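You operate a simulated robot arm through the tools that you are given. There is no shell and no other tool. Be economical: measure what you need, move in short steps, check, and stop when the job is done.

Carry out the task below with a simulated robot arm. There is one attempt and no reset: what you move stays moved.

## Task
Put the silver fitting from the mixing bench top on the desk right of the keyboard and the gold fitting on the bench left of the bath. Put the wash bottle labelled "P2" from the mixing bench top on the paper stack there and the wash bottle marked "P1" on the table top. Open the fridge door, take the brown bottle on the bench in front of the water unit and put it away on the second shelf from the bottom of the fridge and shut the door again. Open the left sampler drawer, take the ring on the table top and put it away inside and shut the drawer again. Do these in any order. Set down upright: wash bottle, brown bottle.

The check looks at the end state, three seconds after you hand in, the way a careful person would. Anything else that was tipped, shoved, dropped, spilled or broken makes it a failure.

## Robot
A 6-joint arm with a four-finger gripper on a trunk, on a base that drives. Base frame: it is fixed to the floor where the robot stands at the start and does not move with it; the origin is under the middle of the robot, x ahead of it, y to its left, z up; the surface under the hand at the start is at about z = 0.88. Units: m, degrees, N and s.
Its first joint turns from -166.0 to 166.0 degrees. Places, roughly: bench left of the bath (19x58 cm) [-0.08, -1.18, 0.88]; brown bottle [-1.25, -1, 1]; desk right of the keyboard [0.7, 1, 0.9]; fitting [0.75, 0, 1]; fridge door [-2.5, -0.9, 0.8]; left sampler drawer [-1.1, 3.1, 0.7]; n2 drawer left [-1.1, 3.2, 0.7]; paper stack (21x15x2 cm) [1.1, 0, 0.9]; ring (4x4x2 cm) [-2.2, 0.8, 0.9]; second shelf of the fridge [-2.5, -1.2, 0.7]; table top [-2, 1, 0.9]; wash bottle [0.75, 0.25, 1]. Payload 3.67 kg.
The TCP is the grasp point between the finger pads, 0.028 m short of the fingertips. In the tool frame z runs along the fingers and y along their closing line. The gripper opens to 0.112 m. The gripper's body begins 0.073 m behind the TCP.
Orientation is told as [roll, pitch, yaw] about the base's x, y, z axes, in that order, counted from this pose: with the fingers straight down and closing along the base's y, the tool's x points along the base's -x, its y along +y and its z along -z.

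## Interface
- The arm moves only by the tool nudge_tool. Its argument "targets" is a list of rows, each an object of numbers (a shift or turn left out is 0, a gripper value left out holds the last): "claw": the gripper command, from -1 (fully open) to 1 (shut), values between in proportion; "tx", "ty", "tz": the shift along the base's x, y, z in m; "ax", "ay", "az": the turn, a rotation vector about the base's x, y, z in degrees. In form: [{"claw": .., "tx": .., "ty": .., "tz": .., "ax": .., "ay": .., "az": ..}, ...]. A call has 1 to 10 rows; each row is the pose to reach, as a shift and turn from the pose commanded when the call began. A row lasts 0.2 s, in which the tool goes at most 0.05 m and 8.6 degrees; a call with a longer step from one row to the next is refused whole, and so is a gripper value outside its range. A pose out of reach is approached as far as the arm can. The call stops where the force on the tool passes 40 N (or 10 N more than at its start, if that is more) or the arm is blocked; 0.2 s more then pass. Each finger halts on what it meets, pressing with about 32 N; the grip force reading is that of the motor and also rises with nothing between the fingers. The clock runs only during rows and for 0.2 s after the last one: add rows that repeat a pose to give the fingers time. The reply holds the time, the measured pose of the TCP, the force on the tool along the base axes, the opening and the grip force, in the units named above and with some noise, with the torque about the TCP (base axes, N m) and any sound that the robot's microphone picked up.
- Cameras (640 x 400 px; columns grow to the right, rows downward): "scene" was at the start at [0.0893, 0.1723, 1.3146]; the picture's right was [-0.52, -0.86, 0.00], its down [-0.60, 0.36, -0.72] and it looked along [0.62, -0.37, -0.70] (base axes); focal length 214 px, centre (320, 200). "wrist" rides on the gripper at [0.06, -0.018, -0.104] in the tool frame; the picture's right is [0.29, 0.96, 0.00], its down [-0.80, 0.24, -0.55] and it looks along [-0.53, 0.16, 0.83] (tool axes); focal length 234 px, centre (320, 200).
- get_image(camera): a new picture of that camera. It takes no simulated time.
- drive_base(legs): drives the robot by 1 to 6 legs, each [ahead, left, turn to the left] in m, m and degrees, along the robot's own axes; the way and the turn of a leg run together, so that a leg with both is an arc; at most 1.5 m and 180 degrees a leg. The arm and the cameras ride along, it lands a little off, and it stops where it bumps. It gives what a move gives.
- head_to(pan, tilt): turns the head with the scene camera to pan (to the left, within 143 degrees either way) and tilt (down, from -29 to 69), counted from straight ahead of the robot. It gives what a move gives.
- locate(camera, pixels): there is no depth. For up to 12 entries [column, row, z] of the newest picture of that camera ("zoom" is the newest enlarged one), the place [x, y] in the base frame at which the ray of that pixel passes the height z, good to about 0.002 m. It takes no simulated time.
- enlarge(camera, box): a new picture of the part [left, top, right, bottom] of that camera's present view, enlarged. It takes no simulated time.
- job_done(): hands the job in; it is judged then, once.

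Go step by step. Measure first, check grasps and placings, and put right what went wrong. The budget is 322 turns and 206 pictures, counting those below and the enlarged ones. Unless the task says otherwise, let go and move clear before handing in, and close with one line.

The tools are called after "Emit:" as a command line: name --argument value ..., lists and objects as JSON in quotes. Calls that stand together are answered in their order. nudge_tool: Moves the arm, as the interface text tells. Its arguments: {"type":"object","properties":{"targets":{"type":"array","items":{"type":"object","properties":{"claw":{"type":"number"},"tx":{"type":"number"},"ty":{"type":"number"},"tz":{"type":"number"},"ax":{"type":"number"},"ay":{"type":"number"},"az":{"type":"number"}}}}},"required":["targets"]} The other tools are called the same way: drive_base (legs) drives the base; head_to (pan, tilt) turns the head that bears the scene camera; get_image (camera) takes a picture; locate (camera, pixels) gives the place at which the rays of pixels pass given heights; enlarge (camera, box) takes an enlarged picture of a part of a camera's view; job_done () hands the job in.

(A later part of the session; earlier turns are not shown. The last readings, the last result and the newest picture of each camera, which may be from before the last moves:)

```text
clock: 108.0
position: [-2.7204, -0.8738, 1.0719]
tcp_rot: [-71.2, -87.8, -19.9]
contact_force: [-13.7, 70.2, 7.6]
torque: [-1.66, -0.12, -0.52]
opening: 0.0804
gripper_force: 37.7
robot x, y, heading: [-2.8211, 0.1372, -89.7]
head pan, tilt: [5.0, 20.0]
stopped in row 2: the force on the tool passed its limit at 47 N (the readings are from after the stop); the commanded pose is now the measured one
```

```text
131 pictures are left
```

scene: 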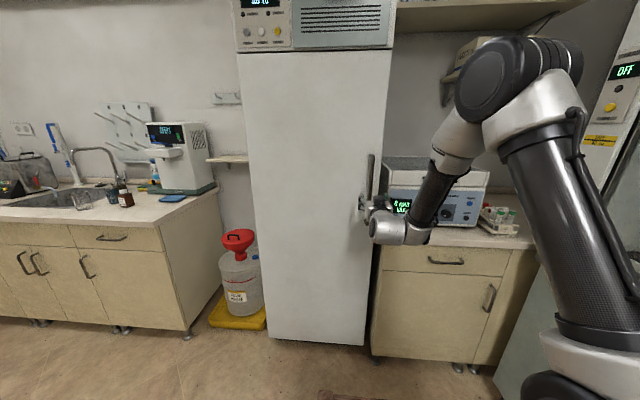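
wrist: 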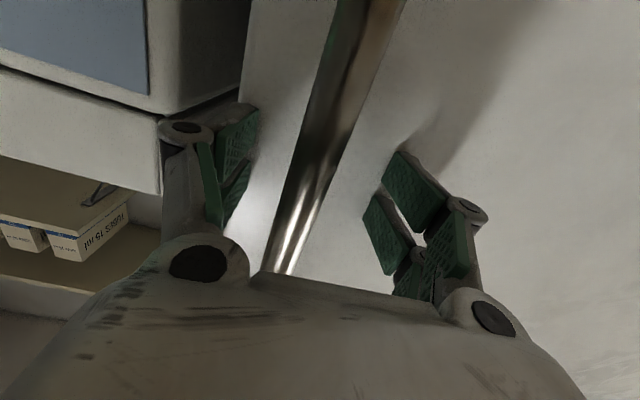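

The tips touched the door, so the door surface is at about y=-0.90. I'll back off 8 mm and close on the bar.

Emit:
nudge_tool --targets '[{"ty": 0.008}, {"ty": 0.01}, {"ty": 0.01, "claw": 0.3}, {"ty": 0.01, "claw": 1}, {"ty": 0.01, "claw": 1}, {"ty": 0.01, "claw": 1}]'

Emit:
get_image --camera "wrist"

```text
clock: 109.4
position: [-2.7281, -0.8671, 1.0696]
tcp_rot: [-64.2, -88.1, -27.4]
contact_force: [-53.1, 46.3, -6.6]
torque: [-1.47, -1.45, 2.7]
opening: 0.0213
gripper_force: 45.7
robot x, y, heading: [-2.8192, 0.1409, -90.0]
head pan, tilt: [5.0, 20.0]
```

```text
130 pictures are left
```

wrist: 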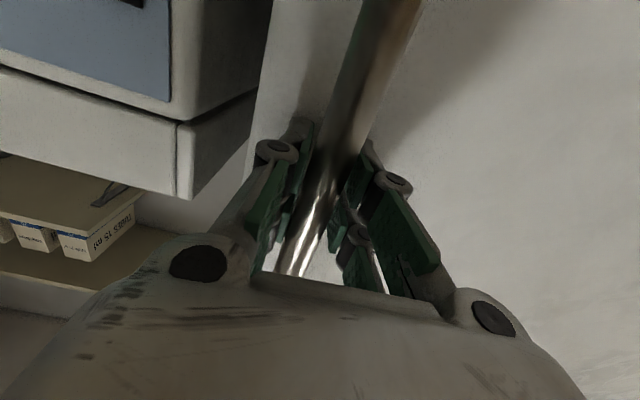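

The bar is gripped (opening 0.021) with some side strain. I'll relax x slightly and then pull along the door's arc in 5° steps.

Emit:
nudge_tool --targets '[{"tx": -0.006, "ty": 0.004}, {"tx": -0.006, "ty": 0.02, "az": -2}, {"tx": -0.003, "ty": 0.05, "az": -5}, {"tx": 0.003, "ty": 0.0955, "az": -10}]'

Emit:
get_image --camera "scene"

```text
clock: 110.4
position: [-2.7177, -0.7752, 1.0708]
tcp_rot: [-64.7, -87.7, -36.4]
contact_force: [-22.8, 4.7, -21.3]
torque: [0.24, -2.03, 0.68]
opening: 0.0188
gripper_force: 45.2
robot x, y, heading: [-2.8177, 0.1351, -90.1]
head pan, tilt: [5.0, 20.0]
```

```text
129 pictures are left
```

scene: 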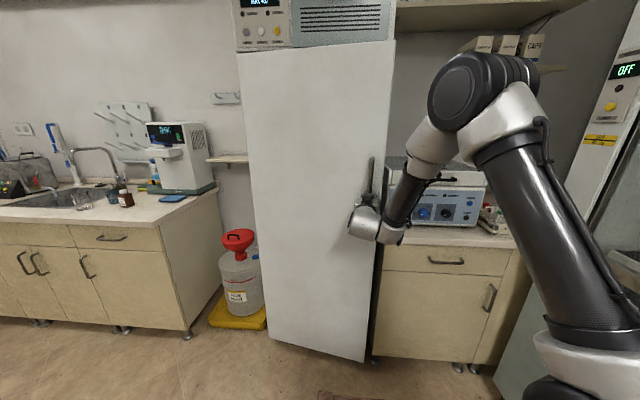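

The door is opening, about 10° now. I'll continue along the arc.

Emit:
nudge_tool --targets '[{"tx": 0.0104, "ty": 0.0469, "az": -5}, {"tx": 0.0248, "ty": 0.0926, "az": -10}, {"tx": 0.0432, "ty": 0.1369, "az": -15}, {"tx": 0.0653, "ty": 0.1795, "az": -20}]'

Emit:
get_image --camera "scene"

```text
clock: 111.4
position: [-2.6477, -0.6102, 1.069]
tcp_rot: [-65.8, -88.3, -53.1]
contact_force: [11.0, -8.3, -13.4]
torque: [-1.3, -2.05, -0.3]
opening: 0.019
gripper_force: 44.6
robot x, y, heading: [-2.8183, 0.1354, -89.9]
head pan, tilt: [5.0, 20.0]
stopped in row 4: the force on the tool passed its limit at 51 N (the readings are from after the stop); the commanded pose is now the measured one
```

```text
128 pictures are left
```

scene: 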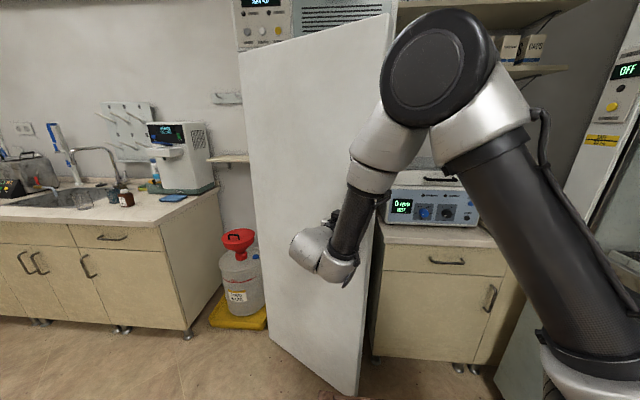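

About 28° open. I'll continue with a slightly smaller radius.

Emit:
nudge_tool --targets '[{"tx": 0.0234, "ty": 0.0368, "az": -5}, {"tx": 0.05, "ty": 0.0714, "az": -10}, {"tx": 0.0795, "ty": 0.1036, "az": -15}, {"tx": 0.1116, "ty": 0.133, "az": -20}]'

Emit:
get_image --camera "scene"

```text
clock: 111.9
position: [-2.6076, -0.5544, 1.0707]
tcp_rot: [-58.8, -88.4, -67.4]
contact_force: [13.0, -13.4, -18.8]
torque: [-1.76, -1.58, -0.37]
opening: 0.0187
gripper_force: 44.9
robot x, y, heading: [-2.8159, 0.1387, -90.1]
head pan, tilt: [5.0, 20.0]
stopped in row 2: the force on the tool passed its limit at 43 N (the readings are from after the stop); the commanded pose is now the measured one
```

```text
127 pictures are left
```

scene: 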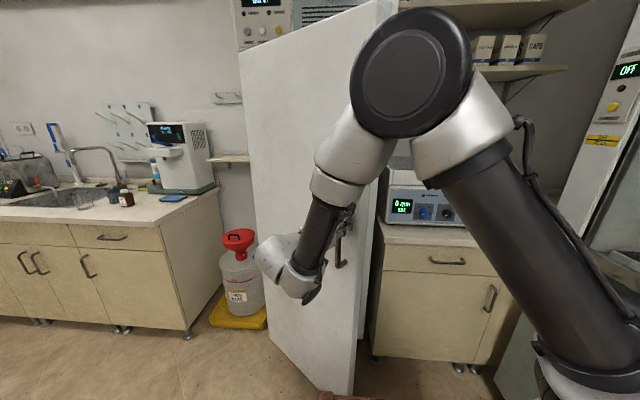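

Fitting the path gives hinge (-2.173,-0.909) and radius 0.56, so the door is now at about 39°. I'll continue on that circle.

Emit:
nudge_tool --targets '[{"tx": 0.0277, "ty": 0.0316, "az": -4.5}, {"tx": 0.0592, "ty": 0.0622, "az": -9}, {"tx": 0.093, "ty": 0.0904, "az": -13.5}, {"tx": 0.129, "ty": 0.1158, "az": -18}]'

Emit:
get_image --camera "scene"

```text
clock: 112.8
position: [-2.5047, -0.4604, 1.07]
tcp_rot: [-50.4, -88.5, -90.5]
contact_force: [7.8, -16.8, -14.7]
torque: [-1.95, -1.0, -0.4]
opening: 0.019
gripper_force: 44.7
robot x, y, heading: [-2.8129, 0.1393, -90.2]
head pan, tilt: [5.0, 20.0]
stopped in row 4: the force on the tool passed its limit at 43 N (the readings are from after the stop); the commanded pose is now the measured one
```

```text
126 pictures are left
```

scene: 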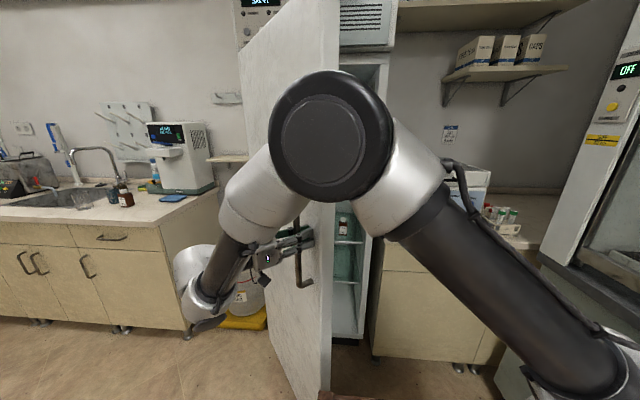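

About 54° open. I'll continue with a small inward correction.

Emit:
nudge_tool --targets '[{"tx": 0.039, "ty": 0.0215, "az": -5}, {"tx": 0.077, "ty": 0.0433, "az": -10}, {"tx": 0.117, "ty": 0.062, "az": -15}, {"tx": 0.158, "ty": 0.077, "az": -20}]'

Emit:
get_image --camera "scene"

```text
clock: 113.3
position: [-2.4651, -0.4337, 1.0699]
tcp_rot: [-35.3, -88.9, -111.3]
contact_force: [-0.1, 0.0, -4.9]
torque: [-1.73, 0.33, 0.06]
opening: 0.0184
gripper_force: 45.0
out of reach, approached as far as the arm can: row 2
robot x, y, heading: [-2.8145, 0.1354, -89.8]
head pan, tilt: [5.0, 20.0]
stopped in row 2: the force on the tool passed its limit at 65 N (the readings are from after the stop); the commanded pose is now the measured one
```

```text
125 pictures are left
```

scene: 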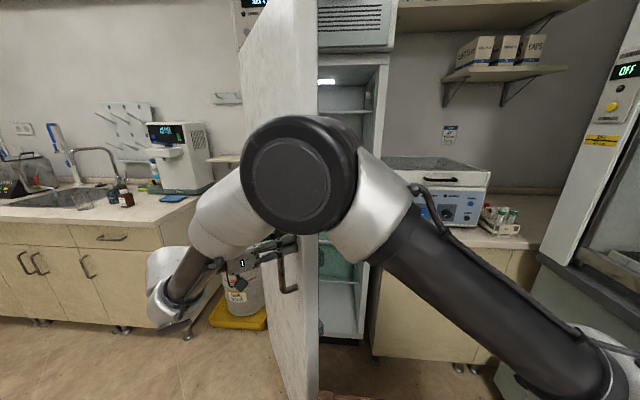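

About 58° open, and the arm is near its limit. I'll release the handle and back off along the tool axis.

Emit:
nudge_tool --targets '[{"claw": -0.3}, {"claw": -0.3}, {"claw": -0.3}, {"tx": 0.02, "ty": 0.015}, {"tx": 0.04, "ty": 0.03}, {"tx": 0.06, "ty": 0.045}]'

Emit:
get_image --camera "wrist"

Emit:
get_image --camera "scene"

```text
clock: 114.7
position: [-2.4448, -0.4087, 1.0428]
tcp_rot: [-17.8, -87.8, -127.6]
contact_force: [0.5, -0.7, 0.5]
torque: [-0.02, 0.03, -0.01]
opening: 0.0728
gripper_force: 0.1
out of reach, approached as far as the arm can: row 4, 5, 6
robot x, y, heading: [-2.8136, 0.1342, -89.9]
head pan, tilt: [5.0, 20.0]
```

```text
124 pictures are left
```

wrist: 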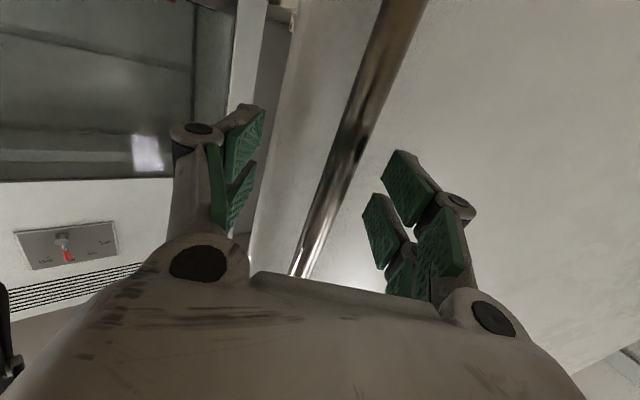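

```text
123 pictures are left
```

scene: 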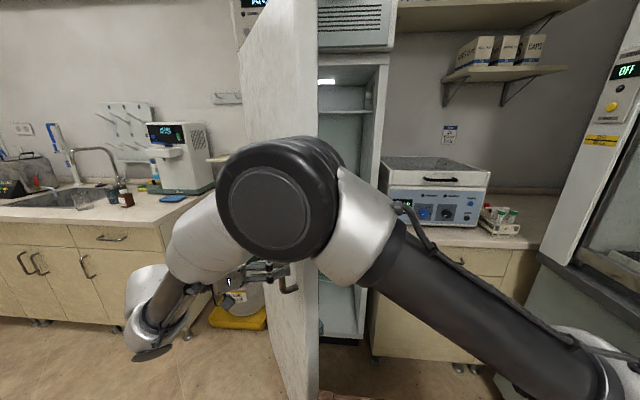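

The arm cannot back off further, so I'll back the base away along the same direction.

Emit:
drive_base --legs '[[-0.045, 0.06, 0]]'

Emit:
get_image --camera "wrist"

```text
clock: 115.8
position: [-2.3846, -0.3637, 1.0407]
tcp_rot: [-18.3, -87.8, -127.4]
contact_force: [-0.7, 0.8, 0.6]
torque: [0.0, -0.04, -0.01]
opening: 0.0727
gripper_force: 0.0
robot x, y, heading: [-2.758, 0.1853, -90.1]
head pan, tilt: [5.0, 20.0]
```

```text
122 pictures are left
```

wrist: 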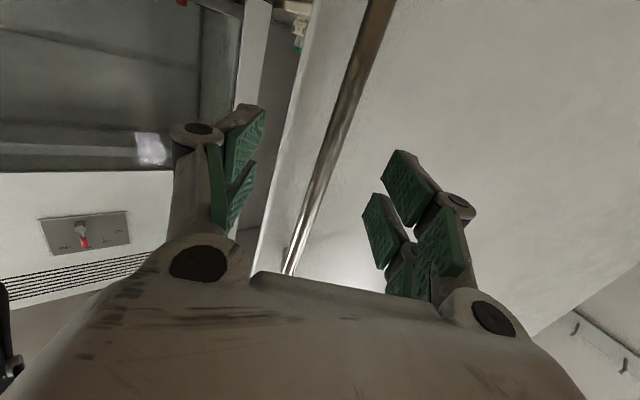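

The tool is clear of the handle. I'll back the base 0.2 m more, then swing the tool back to point straight ahead.

Emit:
drive_base --legs '[[-0.2, -0.02, 0]]'

Emit:
nudge_tool --targets '[{"az": 8, "tx": -0.02, "ty": -0.01}, {"az": 16, "tx": -0.04, "ty": -0.02}, {"az": 24, "tx": -0.06, "ty": -0.03}, {"az": 32, "tx": -0.08, "ty": -0.04}, {"az": 40, "tx": -0.1, "ty": -0.04}, {"az": 48, "tx": -0.13, "ty": -0.04}, {"az": 56, "tx": -0.16, "ty": -0.04}]'

Emit:
get_image --camera "scene"

```text
clock: 117.4
position: [-2.404, -0.1619, 1.0417]
tcp_rot: [-18.2, -87.9, -127.3]
contact_force: [1.1, 0.5, 0.1]
torque: [0.01, 0.02, 0.03]
opening: 0.0728
gripper_force: 0.0
robot x, y, heading: [-2.7767, 0.3815, -90.1]
head pan, tilt: [5.0, 20.0]
```

```text
clock: 119.0
position: [-2.4967, -0.222, 1.0434]
tcp_rot: [-20.6, -87.8, -68.7]
contact_force: [1.2, -1.0, 0.5]
torque: [-0.01, 0.01, -0.05]
opening: 0.0728
gripper_force: 0.1
out of reach, approached as far as the arm can: row 6, 7
robot x, y, heading: [-2.774, 0.386, -90.1]
head pan, tilt: [5.0, 20.0]
```

```text
121 pictures are left
```

scene: 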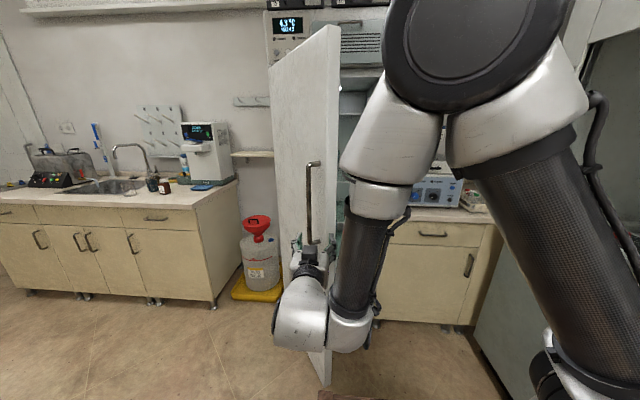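

Emit:
nudge_tool --targets '[{"ax": 8, "tz": 0.03, "tx": -0.015}, {"ax": 16, "tz": 0.06, "tx": -0.03}, {"ax": 24, "tz": 0.09, "tx": -0.045}, {"ax": 32, "tz": 0.12, "tx": -0.06}, {"ax": 40, "tz": 0.14, "tx": -0.075}, {"ax": 48, "tz": 0.16, "tx": -0.09}, {"ax": 56, "tz": 0.18, "tx": -0.105}, {"ax": 64, "tz": 0.2, "tx": -0.12}, {"ax": 72, "tz": 0.22, "tx": -0.135}, {"ax": 80, "tz": 0.23, "tx": -0.15}]'

Emit:
get_image --camera "scene"

```text
clock: 121.2
position: [-2.6448, -0.2265, 1.2751]
tcp_rot: [0.5, -7.9, -89.3]
contact_force: [0.0, 1.0, 0.4]
torque: [-0.02, 0.03, -0.01]
opening: 0.0728
gripper_force: 0.0
out of reach, approached as far as the arm can: row 1, 2
robot x, y, heading: [-2.7753, 0.3861, -90.3]
head pan, tilt: [5.0, 20.0]
```

```text
120 pictures are left
```

scene: 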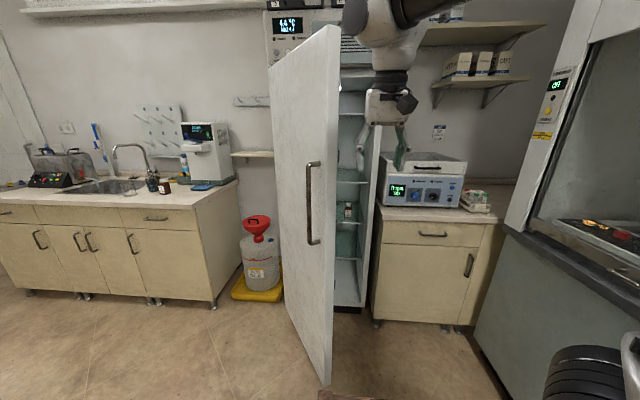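

Emit:
enlarge --camera "scene" --box '[310, 70, 410, 320]'

Emit:
locate --camera "scene" --pixels '[[329, 385, 0.05], [333, 300, 0.05], [363, 308, 0.05], [172, 186, 0.88], [165, 190, 0.88]]'

```text
1.60 times, centred on (360, 195) of scene
```

zoom: 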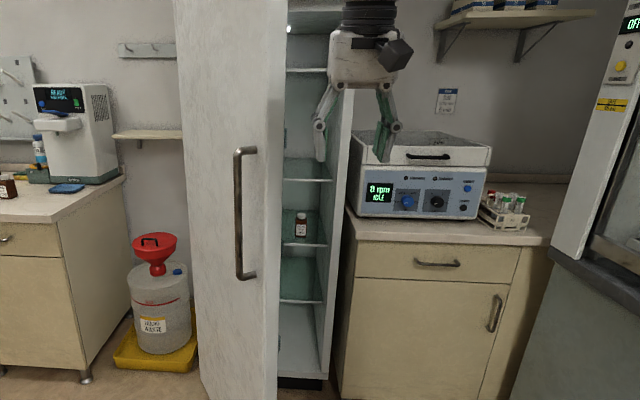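

```text
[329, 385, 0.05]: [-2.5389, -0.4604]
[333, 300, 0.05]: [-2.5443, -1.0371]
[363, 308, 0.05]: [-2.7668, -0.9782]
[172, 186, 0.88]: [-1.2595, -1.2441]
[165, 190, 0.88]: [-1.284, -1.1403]
```

The door stands open at about 55°. The second shelf (z≈0.70, above one at 0.42) already holds another brown bottle. I'll drive to the brown bottle on the sink bench, passing the table sideways on.

Emit:
drive_base --legs '[[0.13, -0.08, 0], [0, 0, 90], [0, -0.22, 0], [1.5, 0, 0], [0.25, 0, 0]]'

Emit:
drive_base --legs '[[0, 0, -90], [0.2, -0.05, 0]]'

Emit:
head_to --pan -5 --tilt 35

Emit:
get_image --camera "scene"

```text
clock: 136.1
position: [-0.5038, 0.1689, 1.2756]
tcp_rot: [0.4, -8.0, 1.0]
contact_force: [-0.6, -0.2, 0.2]
torque: [0.03, 0.02, 0.02]
opening: 0.0727
gripper_force: 0.0
robot x, y, heading: [-1.1127, 0.0314, -0.0]
head pan, tilt: [5.0, 20.0]
```

```text
clock: 141.6
position: [-1.0492, -0.7741, 1.2747]
tcp_rot: [0.3, -7.9, -90.5]
contact_force: [-1.1, -0.4, -0.6]
torque: [0.01, 0.01, -0.01]
opening: 0.0727
gripper_force: 0.1
robot x, y, heading: [-1.1658, -0.1621, -91.2]
head pan, tilt: [5.0, 20.0]
```

```text
clock: 142.3
position: [-1.0492, -0.7747, 1.2754]
tcp_rot: [0.4, -8.0, -90.5]
contact_force: [0.5, -0.6, -0.2]
torque: [0.02, 0.0, 0.0]
opening: 0.0729
gripper_force: 0.0
robot x, y, heading: [-1.1664, -0.162, -91.3]
head pan, tilt: [-5.0, 35.0]
```

```text
118 pictures are left
```

scene: 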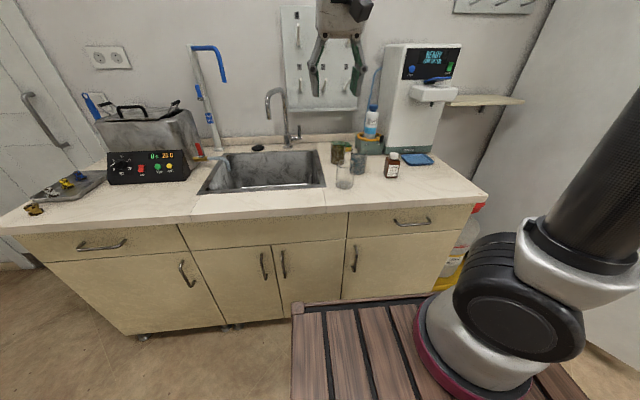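

Emit:
enlarge --camera "scene" --box '[320, 130, 450, 210]'

Emit:
locate --camera "scene" --pixels '[[391, 177, 0.88], [344, 188, 0.88], [359, 173, 0.88], [417, 163, 0.88], [392, 155, 0.95], [392, 155, 0.97], [435, 155, 0.88]]'

```text
4.92 times, centred on (385, 170) of scene
```

zoom: 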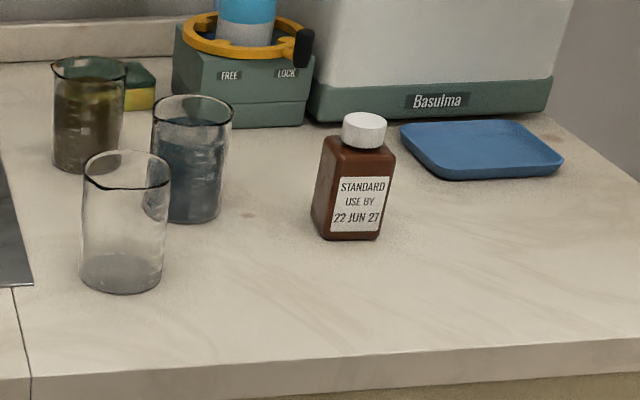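

```text
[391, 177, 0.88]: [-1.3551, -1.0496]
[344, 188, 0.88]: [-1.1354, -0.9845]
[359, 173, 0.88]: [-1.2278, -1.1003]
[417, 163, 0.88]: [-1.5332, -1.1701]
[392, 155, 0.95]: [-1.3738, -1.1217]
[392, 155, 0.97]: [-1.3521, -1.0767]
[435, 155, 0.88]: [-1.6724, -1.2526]
```

Emit:
locate --camera "zoom" --pixels '[[322, 238, 0.88], [380, 240, 0.88], [311, 224, 0.88], [364, 122, 0.965], [364, 122, 0.975], [388, 125, 0.965], [341, 125, 0.965], [398, 158, 0.95], [327, 150, 0.95]]'

```text
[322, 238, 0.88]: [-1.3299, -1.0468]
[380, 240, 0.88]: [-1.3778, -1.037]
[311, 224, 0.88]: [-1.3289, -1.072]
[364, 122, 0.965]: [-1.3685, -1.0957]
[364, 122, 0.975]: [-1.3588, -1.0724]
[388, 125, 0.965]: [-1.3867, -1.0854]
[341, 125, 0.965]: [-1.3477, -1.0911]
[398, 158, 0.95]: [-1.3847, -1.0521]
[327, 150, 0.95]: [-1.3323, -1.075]
```

The brown bottle is square, about 4.8 cm, centred near (-1.358,-1.067), and turned about -12°. I'll tilt the tool 50° from vertical facing it and go to a pre-grasp point.

Emit:
nudge_tool --targets '[{"ax": -7, "tx": -0.04, "tz": -0.01}, {"ax": -14, "tx": -0.08, "tz": -0.02}, {"ax": -21, "tx": -0.12, "tz": -0.03}, {"ax": -28, "tx": -0.16, "tz": -0.04}, {"ax": -35, "tx": -0.2, "tz": -0.05}, {"ax": -42, "tx": -0.24, "tz": -0.06}]'

Emit:
nudge_tool --targets '[{"az": -6, "tx": -0.02, "ty": -0.02, "tz": -0.03}, {"az": -11.5, "tx": -0.035, "ty": -0.05, "tz": -0.06}, {"az": -11.5, "tx": -0.045, "ty": -0.08, "tz": -0.09}, {"az": -11.5, "tx": -0.048, "ty": -0.11, "tz": -0.12}, {"az": -11.5, "tx": -0.048, "ty": -0.14, "tz": -0.15}, {"az": -11.5, "tx": -0.048, "ty": -0.165, "tz": -0.18}, {"az": -11.5, "tx": -0.048, "ty": -0.185, "tz": -0.2}]'

Emit:
get_image --camera "wrist"

Emit:
get_image --camera "scene"

```text
clock: 143.7
position: [-1.2867, -0.7751, 1.2147]
tcp_rot: [0.9, -50.0, -90.8]
contact_force: [0.0, 0.3, -0.5]
torque: [-0.01, -0.03, -0.02]
opening: 0.073
gripper_force: 0.1
robot x, y, heading: [-1.1675, -0.1593, -91.5]
head pan, tilt: [-5.0, 35.0]
```

```text
clock: 145.3
position: [-1.2622, -0.9574, 1.0217]
tcp_rot: [1.5, -49.7, -105.7]
contact_force: [0.9, -0.6, -1.2]
torque: [0.0, -0.01, -0.02]
opening: 0.0728
gripper_force: 0.0
out of reach, approached as far as the arm can: row 1, 2, 3, 4, 5, 6, 7
robot x, y, heading: [-1.1692, -0.1626, -91.4]
head pan, tilt: [-5.0, 35.0]
```

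```text
116 pictures are left
```

wrist: 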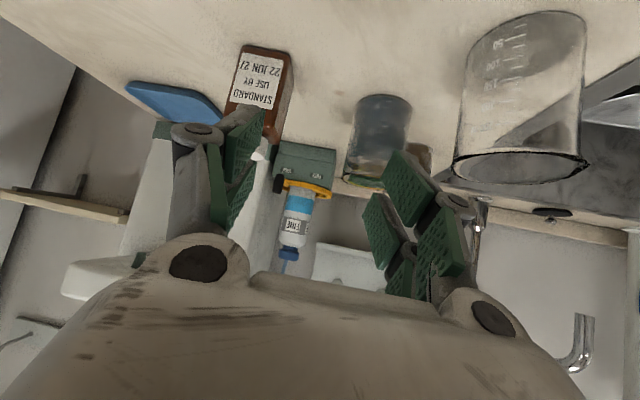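

```text
115 pictures are left
```

scene: 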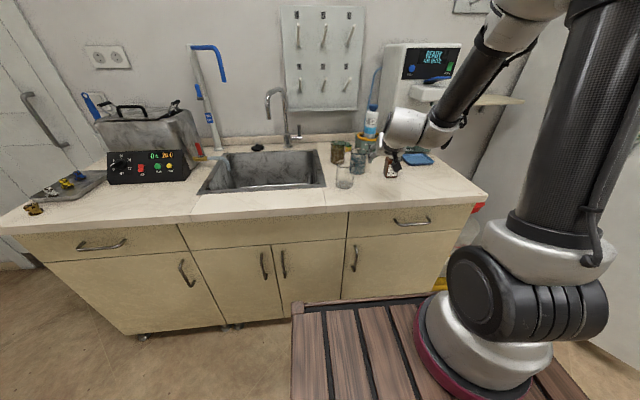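

The arm stalls at x≈-1.26, apparently at a joint limit to the right. I'll raise the tool and shift the base right so the bottle lies left of the arm axis.

Emit:
nudge_tool --targets '[{"tz": 0.04, "ty": 0.02}, {"tz": 0.08, "ty": 0.03}]'

Emit:
drive_base --legs '[[0, -0.2, 1.4]]'

Emit:
get_image --camera "wrist"

```text
clock: 145.9
position: [-1.2647, -0.9283, 1.1022]
tcp_rot: [1.5, -49.7, -105.6]
contact_force: [-0.1, -0.1, 0.4]
torque: [0.01, 0.0, 0.04]
opening: 0.0726
gripper_force: 0.1
robot x, y, heading: [-1.1685, -0.1607, -91.2]
head pan, tilt: [-5.0, 35.0]
```

```text
clock: 147.5
position: [-1.4422, -0.9278, 1.1038]
tcp_rot: [1.6, -49.8, -104.2]
contact_force: [-0.9, 1.0, -0.4]
torque: [0.02, -0.01, -0.01]
opening: 0.0729
gripper_force: 0.0
robot x, y, heading: [-1.3585, -0.1614, -90.0]
head pan, tilt: [-5.0, 35.0]
```

```text
114 pictures are left
```

wrist: 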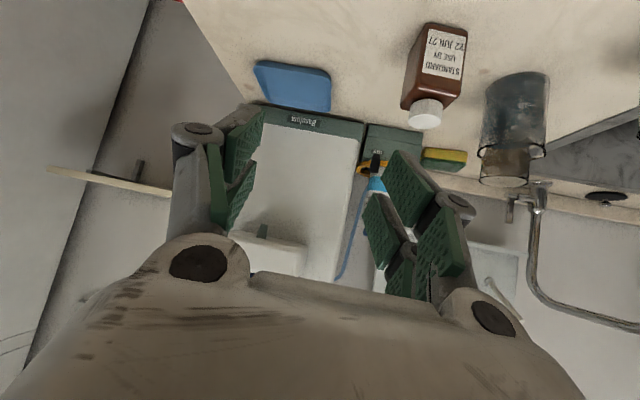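

Emit:
nudge_tool --targets '[{"tx": 0.04, "az": 1}, {"tx": 0.08, "ty": -0.01, "tz": -0.02, "az": 2}, {"tx": 0.105, "ty": -0.02, "tz": -0.05, "az": 2}, {"tx": 0.105, "ty": -0.034, "tz": -0.09, "az": 2}]'

Emit:
get_image --camera "wrist"

```text
clock: 148.5
position: [-1.3382, -0.9614, 1.0141]
tcp_rot: [1.6, -49.9, -102.2]
contact_force: [0.3, 0.3, 0.3]
torque: [0.0, -0.01, 0.0]
opening: 0.0727
gripper_force: 0.1
robot x, y, heading: [-1.3631, -0.1609, -89.9]
head pan, tilt: [-5.0, 35.0]
```

```text
113 pictures are left
```

wrist: 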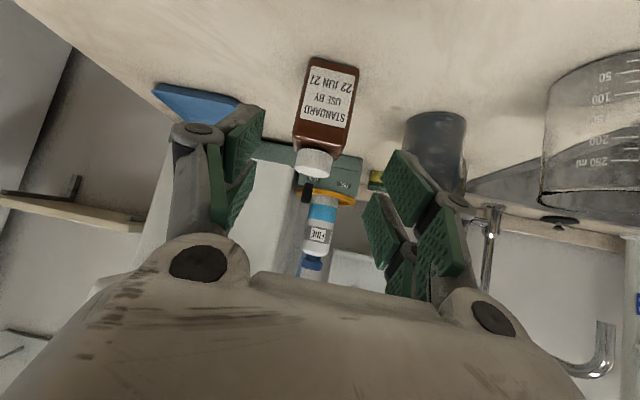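

The bottle is well aligned at wrist (325,110). I'll advance along the tool axis.

Emit:
nudge_tool --targets '[{"tx": -0.006, "ty": -0.03, "tz": -0.026, "claw": -0.45}, {"tx": -0.012, "ty": -0.06, "tz": -0.052}, {"tx": -0.017, "ty": -0.088, "tz": -0.078}, {"tx": -0.02, "ty": -0.106, "tz": -0.093}]'

Emit:
get_image --camera "wrist"

Emit:
enlarge --camera "scene" --box '[240, 110, 400, 220]'

```text
clock: 149.5
position: [-1.3552, -1.0713, 0.9196]
tcp_rot: [1.6, -49.9, -102.1]
contact_force: [0.7, 1.6, 0.3]
torque: [0.05, 0.01, -0.02]
opening: 0.0813
gripper_force: 0.1
robot x, y, heading: [-1.365, -0.1615, -89.6]
head pan, tilt: [-5.0, 35.0]
```

```text
112 pictures are left
```

wrist: 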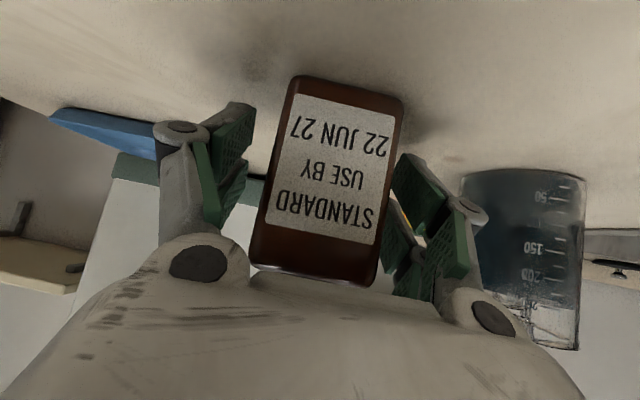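

```text
3.64 times, centred on (320, 165) of scene
```

zoom: 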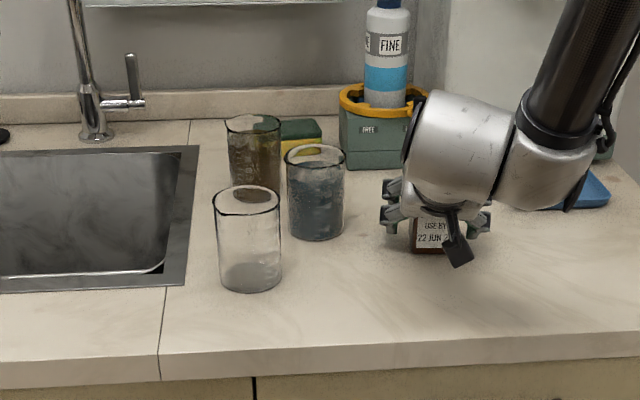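

Emit:
nudge_tool --targets '[{"tx": 0.003}, {"tx": 0.003, "claw": 0}, {"tx": 0.003, "claw": 1}, {"tx": 0.003, "claw": 1}, {"tx": 0.003, "claw": 1}, {"tx": 0.003, "tz": 0.03}, {"tx": 0.003, "tz": 0.08}, {"tx": 0.003, "tz": 0.13}, {"tx": 0.003, "ty": 0.03, "tz": 0.17}, {"tx": 0.003, "ty": 0.07, "tz": 0.2}]'

Emit:
get_image --camera "wrist"

```text
clock: 151.7
position: [-1.3514, -0.9986, 1.1182]
tcp_rot: [1.5, -49.7, -102.3]
contact_force: [-0.1, -0.8, -2.8]
torque: [-0.02, 0.04, 0.01]
opening: 0.0496
gripper_force: 31.9
robot x, y, heading: [-1.3619, -0.1589, -90.0]
head pan, tilt: [-5.0, 35.0]
```

```text
110 pictures are left
```

wrist: 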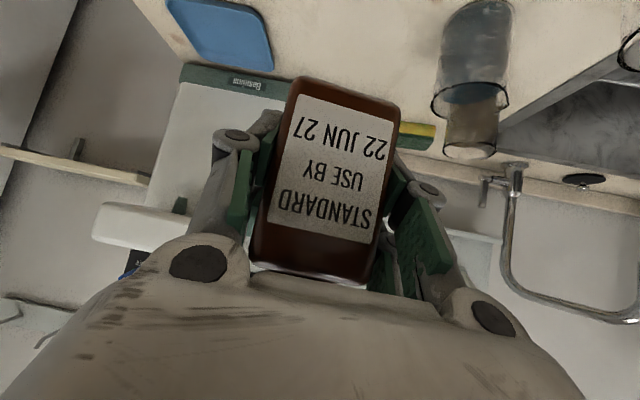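

The brown bottle is held upright. I'll retract the arm, then drive back to the fridge in reverse along the route used before.

Emit:
nudge_tool --targets '[{"ty": 0.04, "tz": 0.03}, {"ty": 0.08, "tz": 0.06}, {"ty": 0.12, "tz": 0.08}, {"ty": 0.16, "tz": 0.08}, {"ty": 0.2, "tz": 0.08}]'

Emit:
drive_base --legs '[[-0.06, 0.12, 0], [0, 0, 90]]'

Emit:
head_to --pan 140 --tilt 35

Emit:
get_image --camera "scene"

```text
clock: 152.9
position: [-1.3548, -0.8014, 1.2009]
tcp_rot: [1.5, -49.9, -102.1]
contact_force: [0.6, -0.2, -1.5]
torque: [-0.03, 0.03, -0.02]
opening: 0.0497
gripper_force: 32.3
robot x, y, heading: [-1.3662, -0.1589, -89.5]
head pan, tilt: [-5.0, 35.0]
```

```text
clock: 158.0
position: [-0.6024, -0.0988, 1.2022]
tcp_rot: [1.6, -49.8, -12.9]
contact_force: [0.0, 0.1, -1.9]
torque: [0.01, 0.0, 0.03]
opening: 0.0496
gripper_force: 31.9
robot x, y, heading: [-1.2443, -0.102, -0.6]
head pan, tilt: [-5.0, 35.0]
```

```text
clock: 160.3
position: [-0.6028, -0.1, 1.2008]
tcp_rot: [1.5, -49.8, -12.9]
contact_force: [0.1, 0.1, -1.6]
torque: [-0.04, -0.02, 0.01]
opening: 0.0497
gripper_force: 32.5
robot x, y, heading: [-1.2485, -0.0998, -0.6]
head pan, tilt: [140.0, 35.0]
```

```text
109 pictures are left
```

scene: 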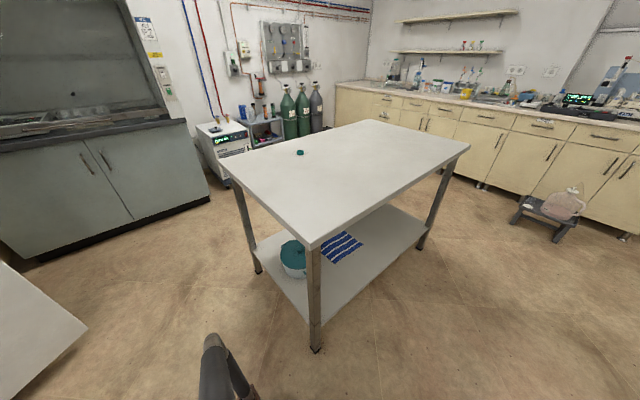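

Emit:
locate --camera "scene" --pixels '[[315, 350, 0.0], [258, 272, 0.0], [424, 248, 0.0], [312, 245, 0.85], [312, 245, 0.88], [470, 147, 0.88], [222, 163, 0.88], [300, 154, 0.89], [365, 120, 0.88]]'

Emit:
drive_base --legs '[[-0.3, 0.135, 0.6], [-1.305, 0, 0], [0, 0.22, 0], [0, 0, -90]]'

Emit:
head_to --pan 5 --tilt 25

Emit:
get_image --camera "scene"

```text
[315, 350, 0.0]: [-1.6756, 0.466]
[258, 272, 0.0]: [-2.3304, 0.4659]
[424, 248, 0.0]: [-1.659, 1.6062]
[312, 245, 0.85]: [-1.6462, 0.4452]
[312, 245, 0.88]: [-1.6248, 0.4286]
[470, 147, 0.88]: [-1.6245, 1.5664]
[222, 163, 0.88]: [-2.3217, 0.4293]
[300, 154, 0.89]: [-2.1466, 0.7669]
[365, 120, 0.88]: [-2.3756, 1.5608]
```

```text
clock: 173.7
position: [-2.8406, -0.3868, 1.2016]
tcp_rot: [1.6, -49.8, -102.3]
contact_force: [0.7, 0.3, -1.8]
torque: [0.01, 0.0, 0.03]
opening: 0.0497
gripper_force: 32.0
robot x, y, heading: [-2.8508, 0.2551, -90.0]
head pan, tilt: [140.0, 35.0]
```

```text
clock: 175.8
position: [-2.84, -0.3882, 1.2016]
tcp_rot: [1.6, -49.8, -102.3]
contact_force: [-0.2, -0.5, -2.2]
torque: [-0.02, 0.03, 0.04]
opening: 0.0496
gripper_force: 32.0
robot x, y, heading: [-2.8495, 0.2518, -89.6]
head pan, tilt: [5.0, 25.0]
```

```text
108 pictures are left
```

scene: 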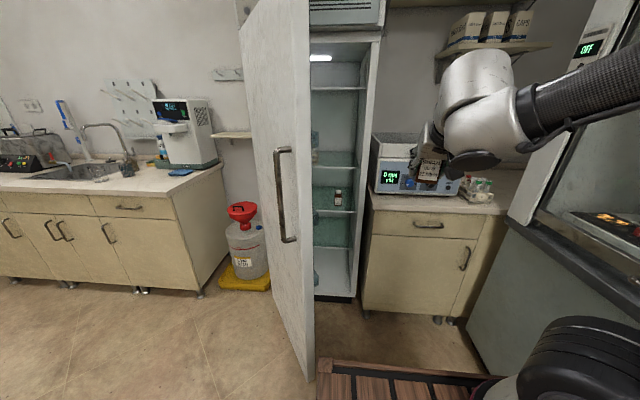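

Emit:
enlarge --camera "scene" --box '[295, 30, 395, 310]'

Emit:
enlarge --camera "scene" --box '[305, 140, 375, 230]'

Emit:
locate --camera "scene" --pixels '[[337, 207, 0.7], [354, 211, 0.7], [312, 211, 0.7], [354, 211, 0.68], [312, 380, 0.05], [354, 298, 0.05], [375, 80, 1.5]]'

```text
1.43 times, centred on (345, 170) of scene
```

zoom: 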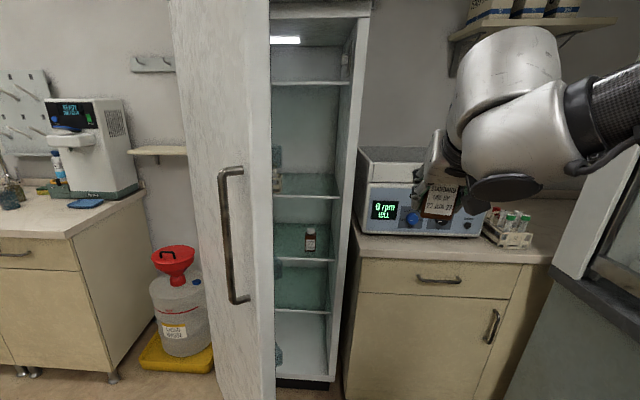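

```text
4.44 times, centred on (340, 185) of scene
```

zoom: 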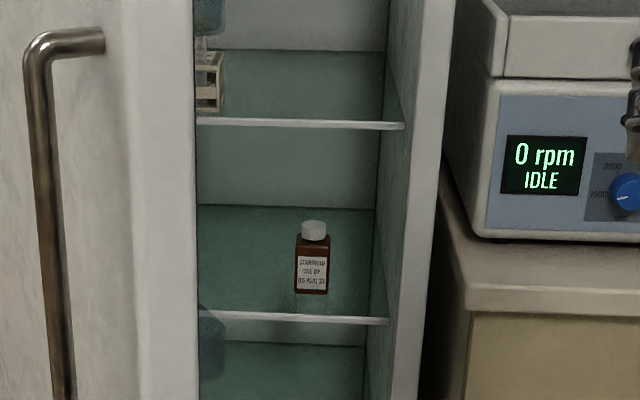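

```text
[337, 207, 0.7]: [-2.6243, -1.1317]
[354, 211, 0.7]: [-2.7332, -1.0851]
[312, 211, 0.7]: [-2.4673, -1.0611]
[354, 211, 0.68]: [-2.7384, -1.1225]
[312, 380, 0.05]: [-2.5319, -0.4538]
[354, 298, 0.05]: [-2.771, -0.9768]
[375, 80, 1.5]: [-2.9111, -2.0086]
```

The shelf's existing bottle is at about (-2.62,-1.12). I'd like a wider lane, so I'll shift the base left a little, straighten the yaw, and nudge the door further open from inside.

Emit:
drive_base --legs '[[0, 0.13, 0]]'

Emit:
nudge_tool --targets '[{"az": 7, "tz": -0.02, "ty": -0.02}, {"az": 14, "tz": -0.05, "ty": -0.05}, {"az": 20, "tz": -0.08, "ty": -0.08}, {"az": 20, "tz": -0.11, "ty": -0.115}, {"az": 20, "tz": -0.14, "ty": -0.15}, {"az": 20, "tz": -0.17, "ty": -0.185}, {"az": 20, "tz": -0.2, "ty": -0.22}, {"az": 20, "tz": -0.23, "ty": -0.25}]'

Emit:
get_image --camera "scene"

Emit:
get_image --camera "wrist"

```text
clock: 177.1
position: [-2.712, -0.3872, 1.2026]
tcp_rot: [1.6, -49.8, -102.3]
contact_force: [-0.1, 0.1, -2.1]
torque: [0.0, -0.01, -0.01]
opening: 0.0497
gripper_force: 32.2
robot x, y, heading: [-2.7197, 0.254, -90.1]
head pan, tilt: [5.0, 25.0]
```

```text
clock: 178.9
position: [-2.616, -0.6167, 0.9723]
tcp_rot: [3.7, -50.1, -89.3]
contact_force: [0.8, -0.1, 4.4]
torque: [0.29, 0.04, -0.03]
opening: 0.0492
gripper_force: 31.4
out of reach, approached as far as the arm can: row 2, 3, 4, 5, 6, 7, 8
robot x, y, heading: [-2.7216, 0.2522, -89.9]
head pan, tilt: [5.0, 25.0]
```

```text
105 pictures are left
```

scene: 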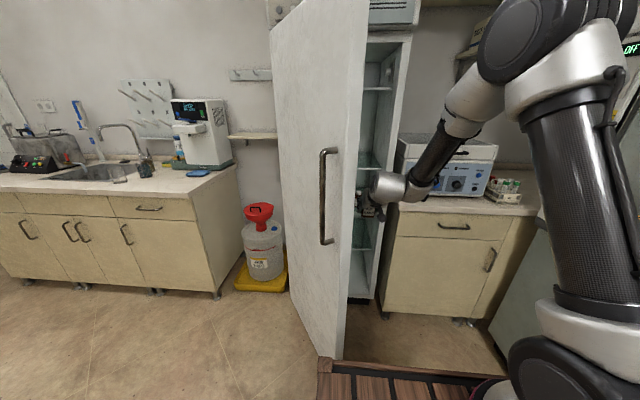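

```text
104 pictures are left
```

wrist: 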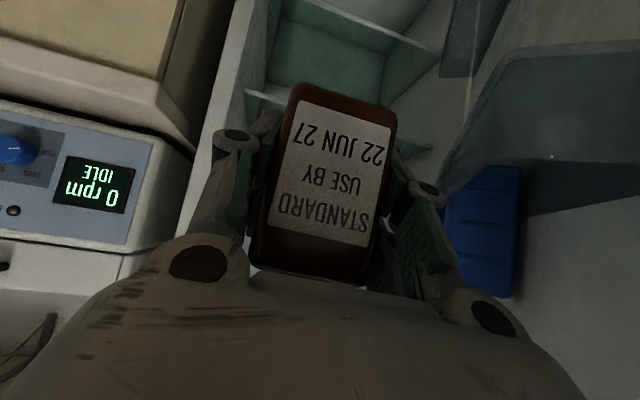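

Two things: the door's inside carries bins (blue item at wrist (485,230)), so I must not push it from inside. The force also hints at light contact. I'll back out straight and re-check.

Emit:
nudge_tool --targets '[{"ty": 0.03, "tz": 0.02}, {"ty": 0.07, "tz": 0.04}, {"ty": 0.11, "tz": 0.06}, {"ty": 0.15, "tz": 0.07}]'

Emit:
get_image --camera "wrist"

Emit:
enlarge --camera "scene" --box '[310, 100, 430, 260]'

```text
clock: 179.9
position: [-2.6164, -0.4703, 1.0367]
tcp_rot: [3.5, -49.8, -89.1]
contact_force: [-0.2, -0.5, -2.0]
torque: [-0.03, -0.03, 0.02]
opening: 0.0497
gripper_force: 32.3
robot x, y, heading: [-2.7162, 0.2595, -90.0]
head pan, tilt: [5.0, 25.0]
```

```text
103 pictures are left
```

wrist: 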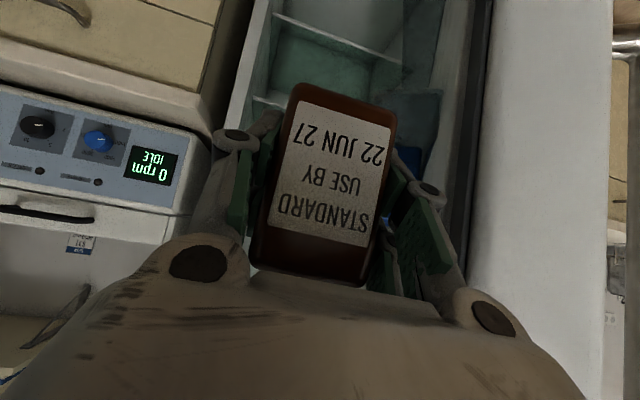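

```text
2.50 times, centred on (370, 180) of scene
```

zoom: 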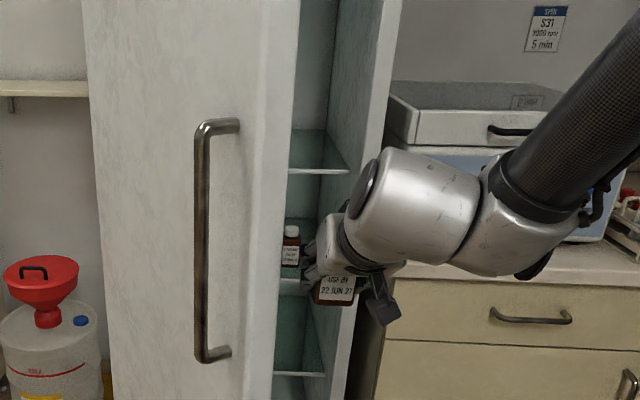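

Force is normal again. I'll nudge the door wider by pressing the tool's side against the door's rim near its tip, moving +x gently at y≈-0.48.

Emit:
nudge_tool --targets '[{"tx": 0.02}, {"tx": 0.04}, {"tx": 0.06, "ty": 0.01}, {"tx": 0.08, "ty": 0.02}]'

Emit:
get_image --camera "wrist"

Emit:
get_image --camera "scene"

```text
clock: 180.9
position: [-2.5345, -0.4504, 1.0403]
tcp_rot: [3.7, -49.8, -89.2]
contact_force: [0.5, -0.2, -2.4]
torque: [-0.04, -0.02, 0.03]
opening: 0.0498
gripper_force: 31.9
robot x, y, heading: [-2.7188, 0.2584, -90.2]
head pan, tilt: [5.0, 25.0]
```

```text
101 pictures are left
```

wrist: 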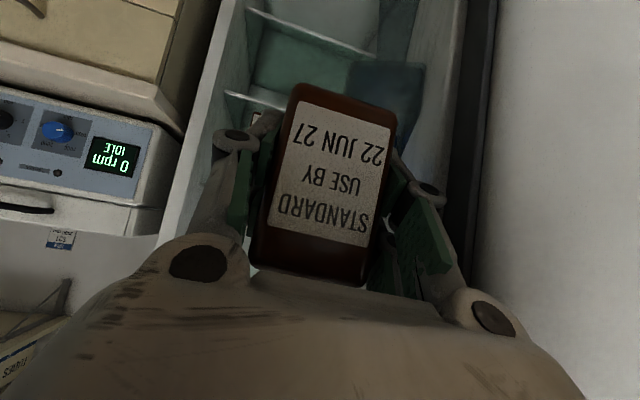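

```text
100 pictures are left
```

scene: 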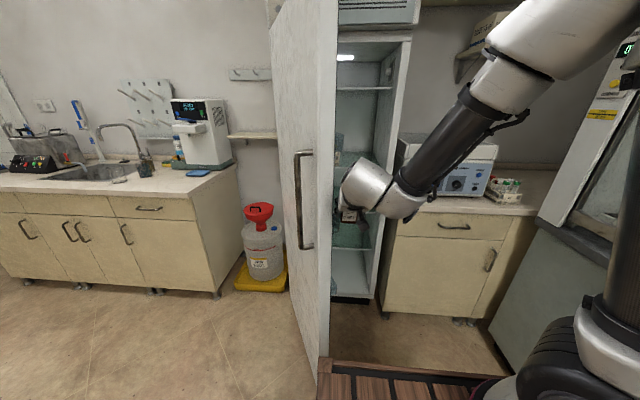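

The door swings easily. I'll continue a little more.

Emit:
nudge_tool --targets '[{"tx": 0.025}, {"tx": 0.05, "ty": 0.005}, {"tx": 0.075, "ty": 0.01}, {"tx": 0.1, "ty": 0.015}]'

Emit:
get_image --camera "scene"

```text
clock: 181.9
position: [-2.4305, -0.4347, 1.0434]
tcp_rot: [3.6, -49.7, -89.2]
contact_force: [0.4, -0.7, -2.4]
torque: [0.04, -0.03, -0.02]
opening: 0.0498
gripper_force: 32.5
robot x, y, heading: [-2.7219, 0.2539, -89.9]
head pan, tilt: [5.0, 25.0]
```

```text
99 pictures are left
```

scene: 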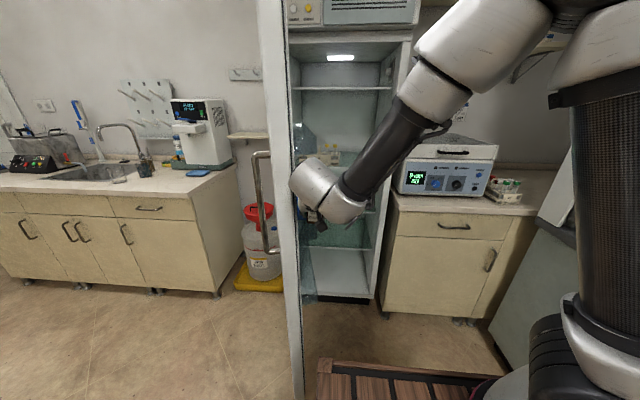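

The door is at about 85°. I'll move the tool aside to see the shelf.

Emit:
nudge_tool --targets '[{"tx": -0.03, "tz": 0.03, "ty": 0.02}, {"tx": -0.06, "tz": 0.06, "ty": 0.04}, {"tx": -0.09, "tz": 0.1, "ty": 0.05}, {"tx": -0.1, "tz": 0.14, "ty": 0.06}, {"tx": -0.1, "tz": 0.19, "ty": 0.06}, {"tx": -0.1, "tz": 0.24, "ty": 0.06}, {"tx": -0.1, "tz": 0.28, "ty": 0.06}]'

Emit:
get_image --camera "scene"

Emit:
enlarge --camera "scene" --box '[270, 100, 420, 310]'

```text
refused: row 3 steps farther than a row can; nothing moved
```

```text
98 pictures are left
```

scene: 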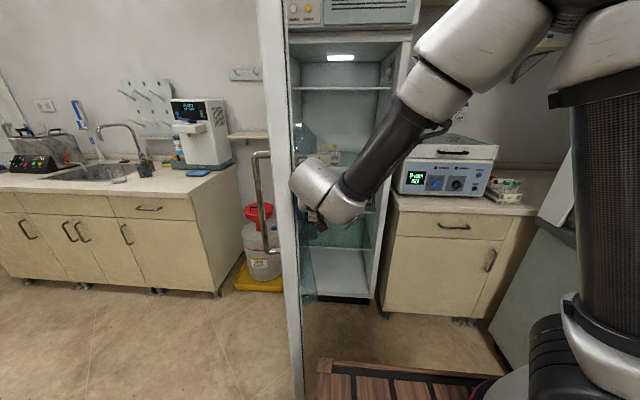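

```text
1.90 times, centred on (345, 205) of scene
```

zoom: 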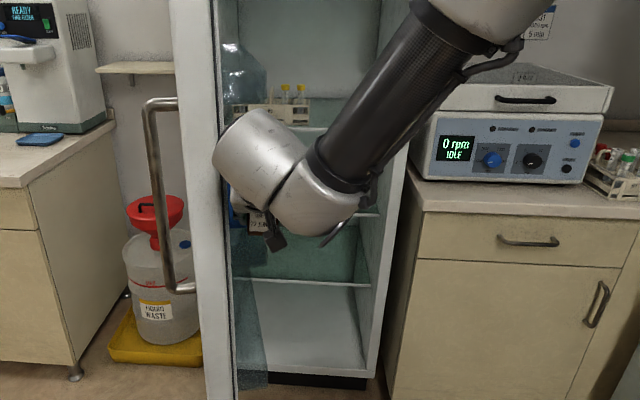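

Emit:
nudge_tool --targets '[{"tx": -0.03, "tz": 0.03}, {"tx": -0.06, "tz": 0.06, "ty": 0.01}, {"tx": -0.08, "tz": 0.1, "ty": 0.02}, {"tx": -0.09, "tz": 0.14, "ty": 0.03}, {"tx": -0.09, "tz": 0.18, "ty": 0.04}, {"tx": -0.09, "tz": 0.22, "ty": 0.05}, {"tx": -0.09, "tz": 0.26, "ty": 0.05}]'

Emit:
enlarge --camera "scene" --box '[270, 100, 420, 310]'

```text
clock: 183.5
position: [-2.5204, -0.3856, 1.3044]
tcp_rot: [3.6, -49.7, -89.1]
contact_force: [-0.1, 0.0, -1.5]
torque: [0.0, 0.01, -0.03]
opening: 0.0496
gripper_force: 32.0
robot x, y, heading: [-2.7182, 0.2545, -90.2]
head pan, tilt: [5.0, 25.0]
```

```text
1.90 times, centred on (345, 205) of scene
```

zoom: 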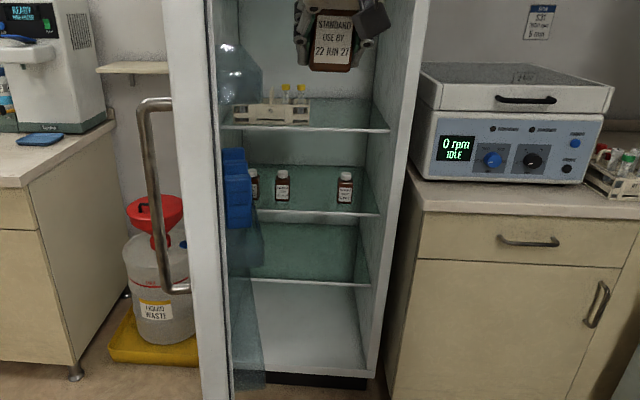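

Shelf 2 holds three brown bottles, with a gap between zoom x 290 and 337. I'll measure the gap.

Emit:
enlarge --camera "scene" --box '[310, 165, 380, 225]'

Emit:
locate --camera "zoom" --pixels '[[320, 200, 0.7]]'

```text
6.67 times, centred on (345, 195) of scene
```

zoom: 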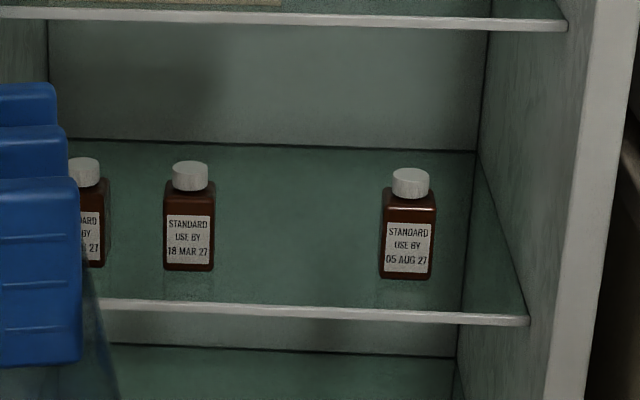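

```text
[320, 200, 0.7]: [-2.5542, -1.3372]
```

Emit:
locate --camera "zoom" --pixels '[[298, 290, 0.69], [408, 279, 0.69], [188, 271, 0.69], [298, 310, 0.69], [525, 318, 0.69], [298, 310, 0.7]]'

```text
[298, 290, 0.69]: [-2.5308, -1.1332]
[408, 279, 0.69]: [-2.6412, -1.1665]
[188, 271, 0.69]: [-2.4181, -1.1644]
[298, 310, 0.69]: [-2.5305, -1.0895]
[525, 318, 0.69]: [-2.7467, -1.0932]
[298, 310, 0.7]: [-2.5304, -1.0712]
```

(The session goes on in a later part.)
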